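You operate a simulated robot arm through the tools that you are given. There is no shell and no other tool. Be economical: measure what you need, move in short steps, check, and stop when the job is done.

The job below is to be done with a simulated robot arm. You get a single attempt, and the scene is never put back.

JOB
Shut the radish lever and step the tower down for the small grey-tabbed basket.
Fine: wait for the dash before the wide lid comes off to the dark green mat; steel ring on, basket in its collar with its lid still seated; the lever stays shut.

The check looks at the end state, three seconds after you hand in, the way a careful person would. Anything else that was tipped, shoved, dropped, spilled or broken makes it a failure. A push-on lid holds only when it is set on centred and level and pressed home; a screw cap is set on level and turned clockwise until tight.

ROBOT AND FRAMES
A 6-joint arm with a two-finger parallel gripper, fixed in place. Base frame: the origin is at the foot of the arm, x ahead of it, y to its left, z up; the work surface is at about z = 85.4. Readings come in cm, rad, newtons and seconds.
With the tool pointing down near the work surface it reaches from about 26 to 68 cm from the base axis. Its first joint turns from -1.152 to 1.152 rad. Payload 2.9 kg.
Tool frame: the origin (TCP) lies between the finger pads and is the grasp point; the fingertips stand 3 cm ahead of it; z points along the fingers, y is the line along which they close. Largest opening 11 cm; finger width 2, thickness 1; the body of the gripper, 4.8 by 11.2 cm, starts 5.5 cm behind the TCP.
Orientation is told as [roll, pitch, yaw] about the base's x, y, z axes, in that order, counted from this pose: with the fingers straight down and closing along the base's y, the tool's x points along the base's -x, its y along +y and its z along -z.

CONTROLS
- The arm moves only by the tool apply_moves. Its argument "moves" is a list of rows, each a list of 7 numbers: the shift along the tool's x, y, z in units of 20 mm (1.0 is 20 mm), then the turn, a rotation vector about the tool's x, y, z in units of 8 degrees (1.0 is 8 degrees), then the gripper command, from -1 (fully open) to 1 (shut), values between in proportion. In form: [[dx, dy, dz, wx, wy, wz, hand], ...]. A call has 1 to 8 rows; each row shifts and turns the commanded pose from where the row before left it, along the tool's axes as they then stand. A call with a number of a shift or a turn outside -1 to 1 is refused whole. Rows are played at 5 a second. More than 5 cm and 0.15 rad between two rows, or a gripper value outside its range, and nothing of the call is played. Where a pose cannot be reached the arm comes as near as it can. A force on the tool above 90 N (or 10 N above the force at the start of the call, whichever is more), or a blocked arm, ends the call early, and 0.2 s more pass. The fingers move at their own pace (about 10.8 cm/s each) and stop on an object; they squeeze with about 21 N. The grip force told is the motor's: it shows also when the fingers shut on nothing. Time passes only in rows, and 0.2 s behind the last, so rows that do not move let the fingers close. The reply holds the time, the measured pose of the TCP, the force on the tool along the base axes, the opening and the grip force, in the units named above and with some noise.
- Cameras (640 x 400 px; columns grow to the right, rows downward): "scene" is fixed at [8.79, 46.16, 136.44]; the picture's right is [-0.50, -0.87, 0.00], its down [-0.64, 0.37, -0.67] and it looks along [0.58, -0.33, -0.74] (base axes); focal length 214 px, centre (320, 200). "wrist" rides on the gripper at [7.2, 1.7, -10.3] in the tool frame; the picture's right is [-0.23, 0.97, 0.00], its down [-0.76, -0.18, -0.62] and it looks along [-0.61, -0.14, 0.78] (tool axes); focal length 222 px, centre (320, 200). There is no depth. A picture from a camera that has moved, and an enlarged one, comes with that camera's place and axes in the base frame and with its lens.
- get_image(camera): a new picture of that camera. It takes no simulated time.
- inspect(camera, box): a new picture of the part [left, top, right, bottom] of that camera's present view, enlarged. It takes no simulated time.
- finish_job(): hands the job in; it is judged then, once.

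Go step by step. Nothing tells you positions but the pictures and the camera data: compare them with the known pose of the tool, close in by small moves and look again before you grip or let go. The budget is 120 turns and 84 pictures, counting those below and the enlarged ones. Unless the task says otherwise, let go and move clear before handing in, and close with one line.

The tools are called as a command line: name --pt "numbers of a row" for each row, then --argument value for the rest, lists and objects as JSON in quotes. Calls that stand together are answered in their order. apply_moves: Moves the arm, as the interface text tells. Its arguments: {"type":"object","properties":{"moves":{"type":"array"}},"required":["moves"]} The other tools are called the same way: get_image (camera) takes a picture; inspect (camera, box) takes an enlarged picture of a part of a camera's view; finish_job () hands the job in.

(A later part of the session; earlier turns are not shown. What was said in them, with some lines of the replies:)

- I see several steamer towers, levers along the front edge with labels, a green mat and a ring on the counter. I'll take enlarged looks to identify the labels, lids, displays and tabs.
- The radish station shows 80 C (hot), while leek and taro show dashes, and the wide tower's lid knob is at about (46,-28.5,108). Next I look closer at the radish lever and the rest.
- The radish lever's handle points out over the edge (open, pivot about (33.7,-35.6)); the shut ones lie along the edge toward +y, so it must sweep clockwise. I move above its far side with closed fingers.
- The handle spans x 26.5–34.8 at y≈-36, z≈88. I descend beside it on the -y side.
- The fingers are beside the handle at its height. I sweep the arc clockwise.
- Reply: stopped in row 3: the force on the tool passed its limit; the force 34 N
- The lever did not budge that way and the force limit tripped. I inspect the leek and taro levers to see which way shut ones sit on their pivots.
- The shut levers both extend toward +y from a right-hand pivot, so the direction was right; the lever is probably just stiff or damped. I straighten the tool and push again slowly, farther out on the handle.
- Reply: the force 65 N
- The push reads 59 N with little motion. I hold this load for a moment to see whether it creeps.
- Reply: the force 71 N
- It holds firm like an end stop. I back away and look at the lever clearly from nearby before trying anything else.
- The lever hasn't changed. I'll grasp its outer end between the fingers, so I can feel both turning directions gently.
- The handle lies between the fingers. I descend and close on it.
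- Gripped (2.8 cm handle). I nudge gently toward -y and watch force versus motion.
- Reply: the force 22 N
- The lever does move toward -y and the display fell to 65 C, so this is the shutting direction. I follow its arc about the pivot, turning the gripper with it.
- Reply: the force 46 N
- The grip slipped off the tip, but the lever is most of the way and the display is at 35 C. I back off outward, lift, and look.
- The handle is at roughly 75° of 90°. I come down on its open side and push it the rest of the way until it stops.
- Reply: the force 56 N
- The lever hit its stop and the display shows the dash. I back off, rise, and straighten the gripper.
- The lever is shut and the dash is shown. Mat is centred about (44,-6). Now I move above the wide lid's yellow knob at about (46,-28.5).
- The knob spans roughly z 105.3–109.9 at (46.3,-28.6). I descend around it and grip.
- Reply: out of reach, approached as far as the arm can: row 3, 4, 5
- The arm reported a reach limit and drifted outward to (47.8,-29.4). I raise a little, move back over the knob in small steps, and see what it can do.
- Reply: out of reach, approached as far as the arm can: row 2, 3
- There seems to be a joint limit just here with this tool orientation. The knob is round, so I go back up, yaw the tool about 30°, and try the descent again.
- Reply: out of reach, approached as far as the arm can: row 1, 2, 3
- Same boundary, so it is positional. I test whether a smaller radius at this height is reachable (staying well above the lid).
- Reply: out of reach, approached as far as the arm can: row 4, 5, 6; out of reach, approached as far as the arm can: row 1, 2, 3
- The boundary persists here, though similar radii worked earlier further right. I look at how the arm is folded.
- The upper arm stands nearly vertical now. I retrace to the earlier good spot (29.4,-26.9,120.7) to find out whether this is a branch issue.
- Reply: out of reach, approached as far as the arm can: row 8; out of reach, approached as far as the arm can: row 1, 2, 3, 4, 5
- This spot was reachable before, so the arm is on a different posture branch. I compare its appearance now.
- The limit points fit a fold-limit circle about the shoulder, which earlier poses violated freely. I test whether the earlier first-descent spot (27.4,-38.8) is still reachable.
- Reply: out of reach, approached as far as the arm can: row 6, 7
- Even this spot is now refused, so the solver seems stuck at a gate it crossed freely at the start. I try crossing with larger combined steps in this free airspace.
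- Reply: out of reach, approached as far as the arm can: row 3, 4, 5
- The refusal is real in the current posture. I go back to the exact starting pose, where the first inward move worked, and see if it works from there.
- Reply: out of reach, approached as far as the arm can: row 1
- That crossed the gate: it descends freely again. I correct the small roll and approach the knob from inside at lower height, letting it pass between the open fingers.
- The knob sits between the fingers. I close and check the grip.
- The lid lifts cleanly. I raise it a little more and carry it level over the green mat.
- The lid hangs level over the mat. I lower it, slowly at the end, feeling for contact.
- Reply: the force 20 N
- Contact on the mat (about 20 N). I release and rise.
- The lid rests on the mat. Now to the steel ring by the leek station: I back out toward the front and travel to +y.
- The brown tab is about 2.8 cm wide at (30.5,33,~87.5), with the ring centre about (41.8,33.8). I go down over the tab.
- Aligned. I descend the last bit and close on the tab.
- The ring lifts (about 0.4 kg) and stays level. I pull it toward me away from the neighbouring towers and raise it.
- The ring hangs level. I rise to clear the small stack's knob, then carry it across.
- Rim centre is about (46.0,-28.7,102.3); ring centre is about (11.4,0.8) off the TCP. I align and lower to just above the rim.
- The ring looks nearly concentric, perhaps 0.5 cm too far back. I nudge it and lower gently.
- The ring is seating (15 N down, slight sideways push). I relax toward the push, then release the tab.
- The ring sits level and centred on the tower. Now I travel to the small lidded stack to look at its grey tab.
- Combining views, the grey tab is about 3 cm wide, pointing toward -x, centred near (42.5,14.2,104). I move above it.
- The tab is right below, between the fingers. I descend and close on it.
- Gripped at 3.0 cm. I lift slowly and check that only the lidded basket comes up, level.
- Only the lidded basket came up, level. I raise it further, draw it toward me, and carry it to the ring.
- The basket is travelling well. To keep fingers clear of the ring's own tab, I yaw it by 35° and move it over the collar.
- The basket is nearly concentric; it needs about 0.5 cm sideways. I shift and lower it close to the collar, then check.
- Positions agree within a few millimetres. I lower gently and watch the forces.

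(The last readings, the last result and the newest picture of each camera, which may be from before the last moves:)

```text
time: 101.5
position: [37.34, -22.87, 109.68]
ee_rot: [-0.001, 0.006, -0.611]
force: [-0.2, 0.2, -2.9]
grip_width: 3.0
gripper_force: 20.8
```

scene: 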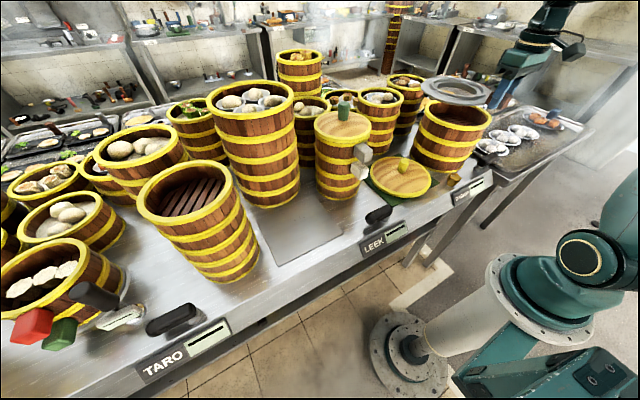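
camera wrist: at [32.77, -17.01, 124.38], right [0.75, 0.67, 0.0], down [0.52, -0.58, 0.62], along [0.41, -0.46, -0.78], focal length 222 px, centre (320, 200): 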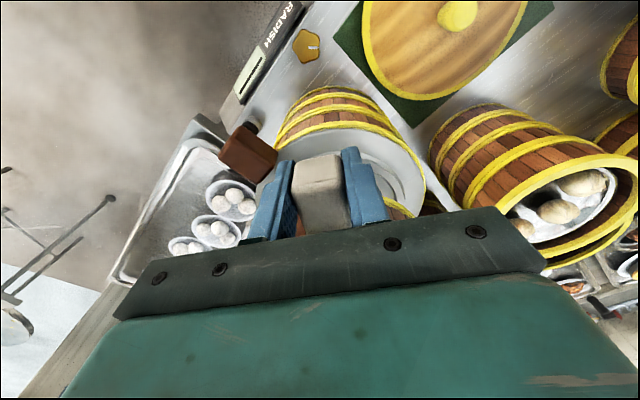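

apply_moves --pt "0 0 0.1 0 0 0 1" --pt "0 0 0.1 0 0 0 1" --pt "0 0 0 0 0 0 1"

inspect --camera "scene" --box '[400, 60, 510, 140]'

```text
time: 102.3
position: [37.27, -22.91, 109.38]
ee_rot: [-0.002, 0.007, -0.614]
force: [-0.1, 0.2, -2.8]
grip_width: 2.97
gripper_force: 21.4
```

```text
5.00 times, centred on (455, 100) of scene
camera zoom: at [8.79, 46.16, 136.45], right [-0.5, -0.87, 0.0], down [-0.64, 0.37, -0.67], along [0.58, -0.33, -0.74], focal length 1072 px, centre (-355, 700)
```

zoom: 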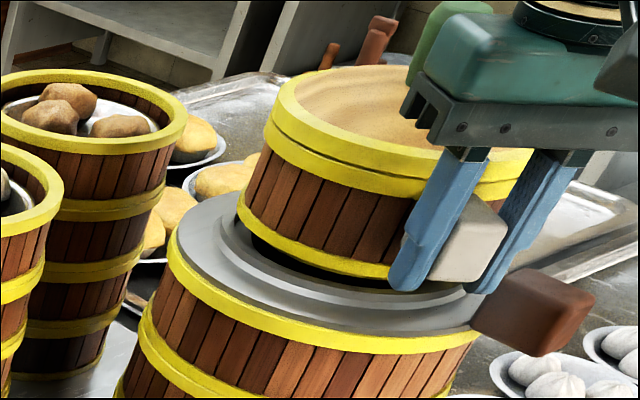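

apply_moves --pt "0 -0.12 0.1 0 0 0 1" --pt "0 0 0.1 0 0 0 1" --pt "0 0 0.1 0 0 0 1" --pt "0 0 0 0 0 0 1"

apply_moves --pt "0 0 0.1 0 0 0 1" --pt "0 0 0.1 0 0 0 1" --pt "0 0 0 0 0 0 1"

```text
time: 103.3
position: [37.29, -23.08, 108.85]
ee_rot: [-0.001, 0.001, -0.611]
force: [1.1, 2.4, 4.9]
grip_width: 3.02
gripper_force: 21.3
```

```text
time: 104.1
position: [37.16, -23.05, 108.45]
ee_rot: [-0.002, 0.006, -0.611]
force: [2.8, 6.3, 6.3]
grip_width: 3.0
gripper_force: 21.4
```

Contact with a sideways push along tool +y; I ease back that way.

apply_moves --pt "0 0.08 0 0 0 0 1" --pt "0 0.07 0 0 0 0 1" --pt "0 0 0.07 0 0 0 1" --pt "0 0 0 0 0 0 1"

inspect --camera "scene" --box '[400, 60, 510, 140]'

```text
time: 105.1
position: [37.36, -22.92, 108.26]
ee_rot: [-0.002, 0.004, -0.612]
force: [-0.4, 0.5, -2.4]
grip_width: 2.99
gripper_force: 21.3
```

```text
5.00 times, centred on (455, 100) of scene
camera zoom: at [8.79, 46.16, 136.45], right [-0.5, -0.87, 0.0], down [-0.64, 0.37, -0.67], along [0.58, -0.33, -0.74], focal length 1072 px, centre (-355, 700)
```

zoom: 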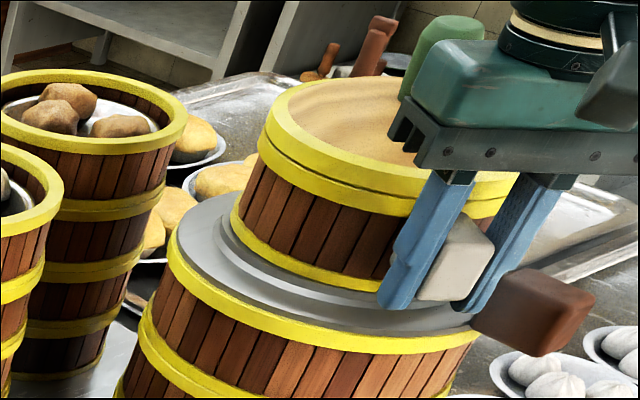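

It slipped freely into the collar. I continue lowering until it bears.

apply_moves --pt "0 0 0.1 0 0 0 1" --pt "0 0 0.1 0 0 0 1" --pt "0 0 0 0 0 0 1"

apply_moves --pt "0 0 0.08 0 0 0 1" --pt "0 0 0.08 0 0 0 1" --pt "0 0 0 0 0 0 1"

```text
time: 105.9
position: [37.39, -22.87, 107.85]
ee_rot: [-0.002, -0.001, -0.613]
force: [-2.5, -0.1, 16.2]
grip_width: 2.95
gripper_force: 20.9
```

```text
time: 106.7
position: [37.29, -22.86, 107.63]
ee_rot: [-0.001, 0.003, -0.611]
force: [-2.3, 1.7, 16.7]
grip_width: 2.96
gripper_force: 20.5
```

It bears evenly (about 16 N down). I relax the push, release with a small opening, and withdraw outward along the tab.

apply_moves --pt "0 0 -0.1 0 0 0 1" --pt "0 0 0 0 0 0 1"

inspect --camera "scene" --box '[400, 60, 510, 140]'

```text
time: 107.3
position: [37.28, -22.78, 107.63]
ee_rot: [-0.002, 0.009, -0.612]
force: [-0.5, -0.7, -3.5]
grip_width: 2.98
gripper_force: 20.6
```

```text
5.00 times, centred on (455, 100) of scene
camera zoom: at [8.79, 46.16, 136.45], right [-0.5, -0.87, 0.0], down [-0.64, 0.37, -0.67], along [0.58, -0.33, -0.74], focal length 1072 px, centre (-355, 700)
```

zoom: 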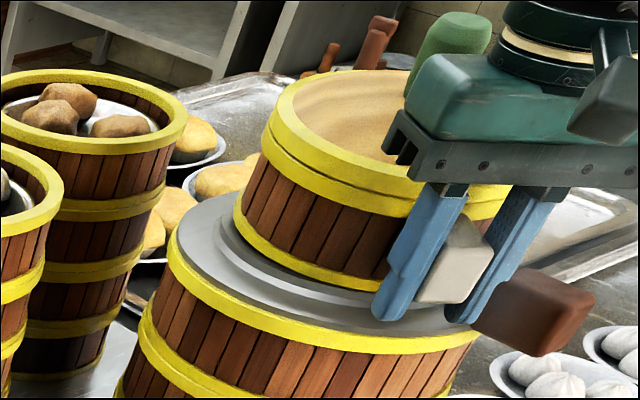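

apply_moves --pt "0 0 0.07 0 0 0 1" --pt "0 0 0.07 0 0 0 1" --pt "0 0 0 0 0 0 1"

```text
time: 108.1
position: [37.38, -22.72, 107.61]
ee_rot: [-0.001, 0.003, -0.614]
force: [-3.2, 0.5, 7.4]
grip_width: 2.98
gripper_force: 21.0
```

apply_moves --pt "0 0 0 0 0 0 0.4" --pt "0 0 0 0 0 0 0.2" --pt "0 0 0 0 0 0 0.15" --pt "0 0 -0.4 0 0 0 0.15" --pt "0.3 0 -0.8 0 0 0 0.15" --pt "0.5 0 -0.8 0 0 0 0.15" --pt "0.9 0 -0.3 0 0 0 0.15" --pt "0.9 0 0 0 0 0 0.15"

inspect --camera "scene" --box '[400, 60, 510, 140]'

get_image --camera "wrist"

```text
time: 109.9
position: [33.09, -19.69, 112.04]
ee_rot: [0.0, 0.006, -0.613]
force: [-0.2, -0.7, 0.3]
grip_width: 4.68
gripper_force: 0.0
```

```text
5.00 times, centred on (455, 100) of scene
camera zoom: at [8.79, 46.16, 136.44], right [-0.5, -0.87, 0.0], down [-0.64, 0.37, -0.67], along [0.58, -0.33, -0.74], focal length 1072 px, centre (-355, 700)
```

zoom: 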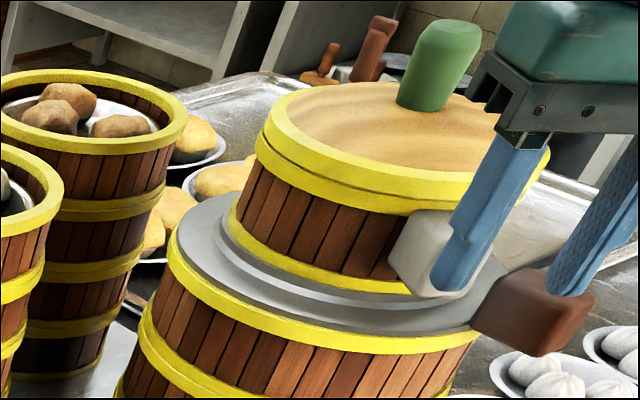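

```text
5 pictures are left
camera wrist: at [28.13, -14.22, 122.48], right [0.75, 0.67, 0.0], down [0.52, -0.58, 0.62], along [0.41, -0.46, -0.79], focal length 222 px, centre (320, 200)
```

wrist: 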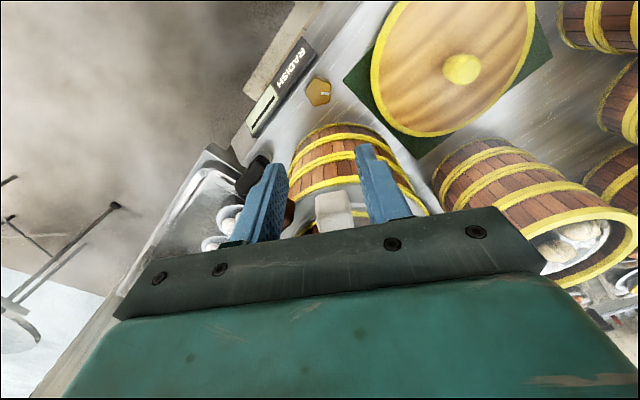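

Released; it looks level in the collar. I withdraw clear and take a last close look.

apply_moves --pt "1 0 -0.5 0 0 0 0.15" --pt "1 0 -0.5 0 0 0 0.15" --pt "0 1 0 0 0 0 0.15" --pt "0 1 0 0 0 0 0.15" --pt "0.5 1 0 0 0 0 0.15" --pt "0.5 1 0 0 0 0 0.15" --pt "0 0 0 0 0 0 0.15"

inspect --camera "scene" --box '[410, 70, 500, 130]'

```text
time: 111.5
position: [32.87, -9.8, 114.04]
ee_rot: [-0.002, 0.005, -0.613]
force: [0.0, -1.1, -0.5]
grip_width: 4.69
gripper_force: 0.1
```

```text
6.67 times, centred on (455, 100) of scene
camera zoom: at [8.79, 46.17, 136.44], right [-0.5, -0.87, 0.0], down [-0.64, 0.37, -0.67], along [0.58, -0.33, -0.74], focal length 1430 px, centre (-580, 867)
```

zoom: 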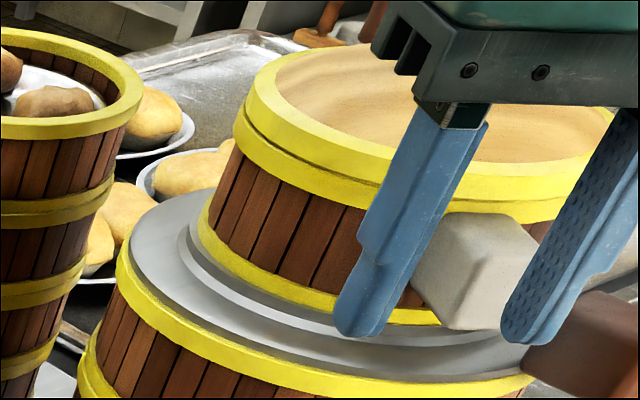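

apply_moves --pt "0.9 0 0 0 0 0 0.15" --pt "0.9 -0.9 0 0 0 0 0.15" --pt "0 -0.95 0 0 0 0 0.15" --pt "0 -0.95 0 0 0 0 0.15" --pt "0 -0.95 0 0 0 0 0.15" --pt "0 -0.95 0 0 0 0 0.15" --pt "0 -0.95 0 0 0 0 0.15"

inspect --camera "scene" --box '[390, 60, 510, 180]'

```text
time: 113.1
position: [23.33, -17.04, 114.18]
ee_rot: [-0.001, 0.006, -0.612]
force: [0.9, -0.3, 0.5]
grip_width: 4.69
gripper_force: 0.0
```

```text
3.33 times, centred on (450, 120) of scene
camera zoom: at [8.79, 46.17, 136.45], right [-0.5, -0.87, 0.0], down [-0.64, 0.37, -0.67], along [0.58, -0.33, -0.74], focal length 715 px, centre (-113, 467)
```

zoom: 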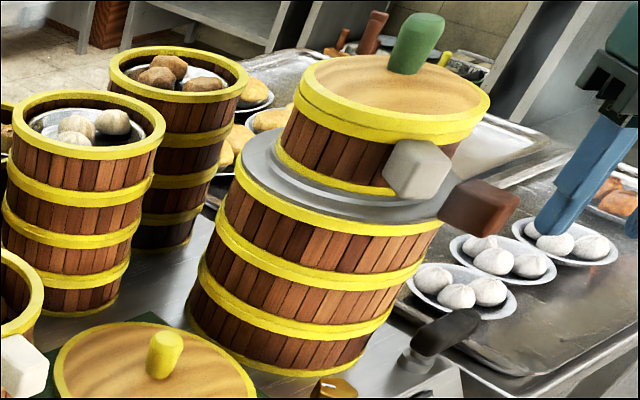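

Everything appears in place: the lever is shut, the wide lid is on the mat, the ring is on the tower, and the grey-tabbed basket sits level in the collar with its lid on. The arm is clear, so I hand in.

finish_job

```text
The job is handed in.
```

The job is handed in. The radish lever is shut, and the display showed the dash before I moved the wide lid to the dark green mat. The steel ring is on the tower, with the small grey-tabbed basket in its collar and its lid still on.
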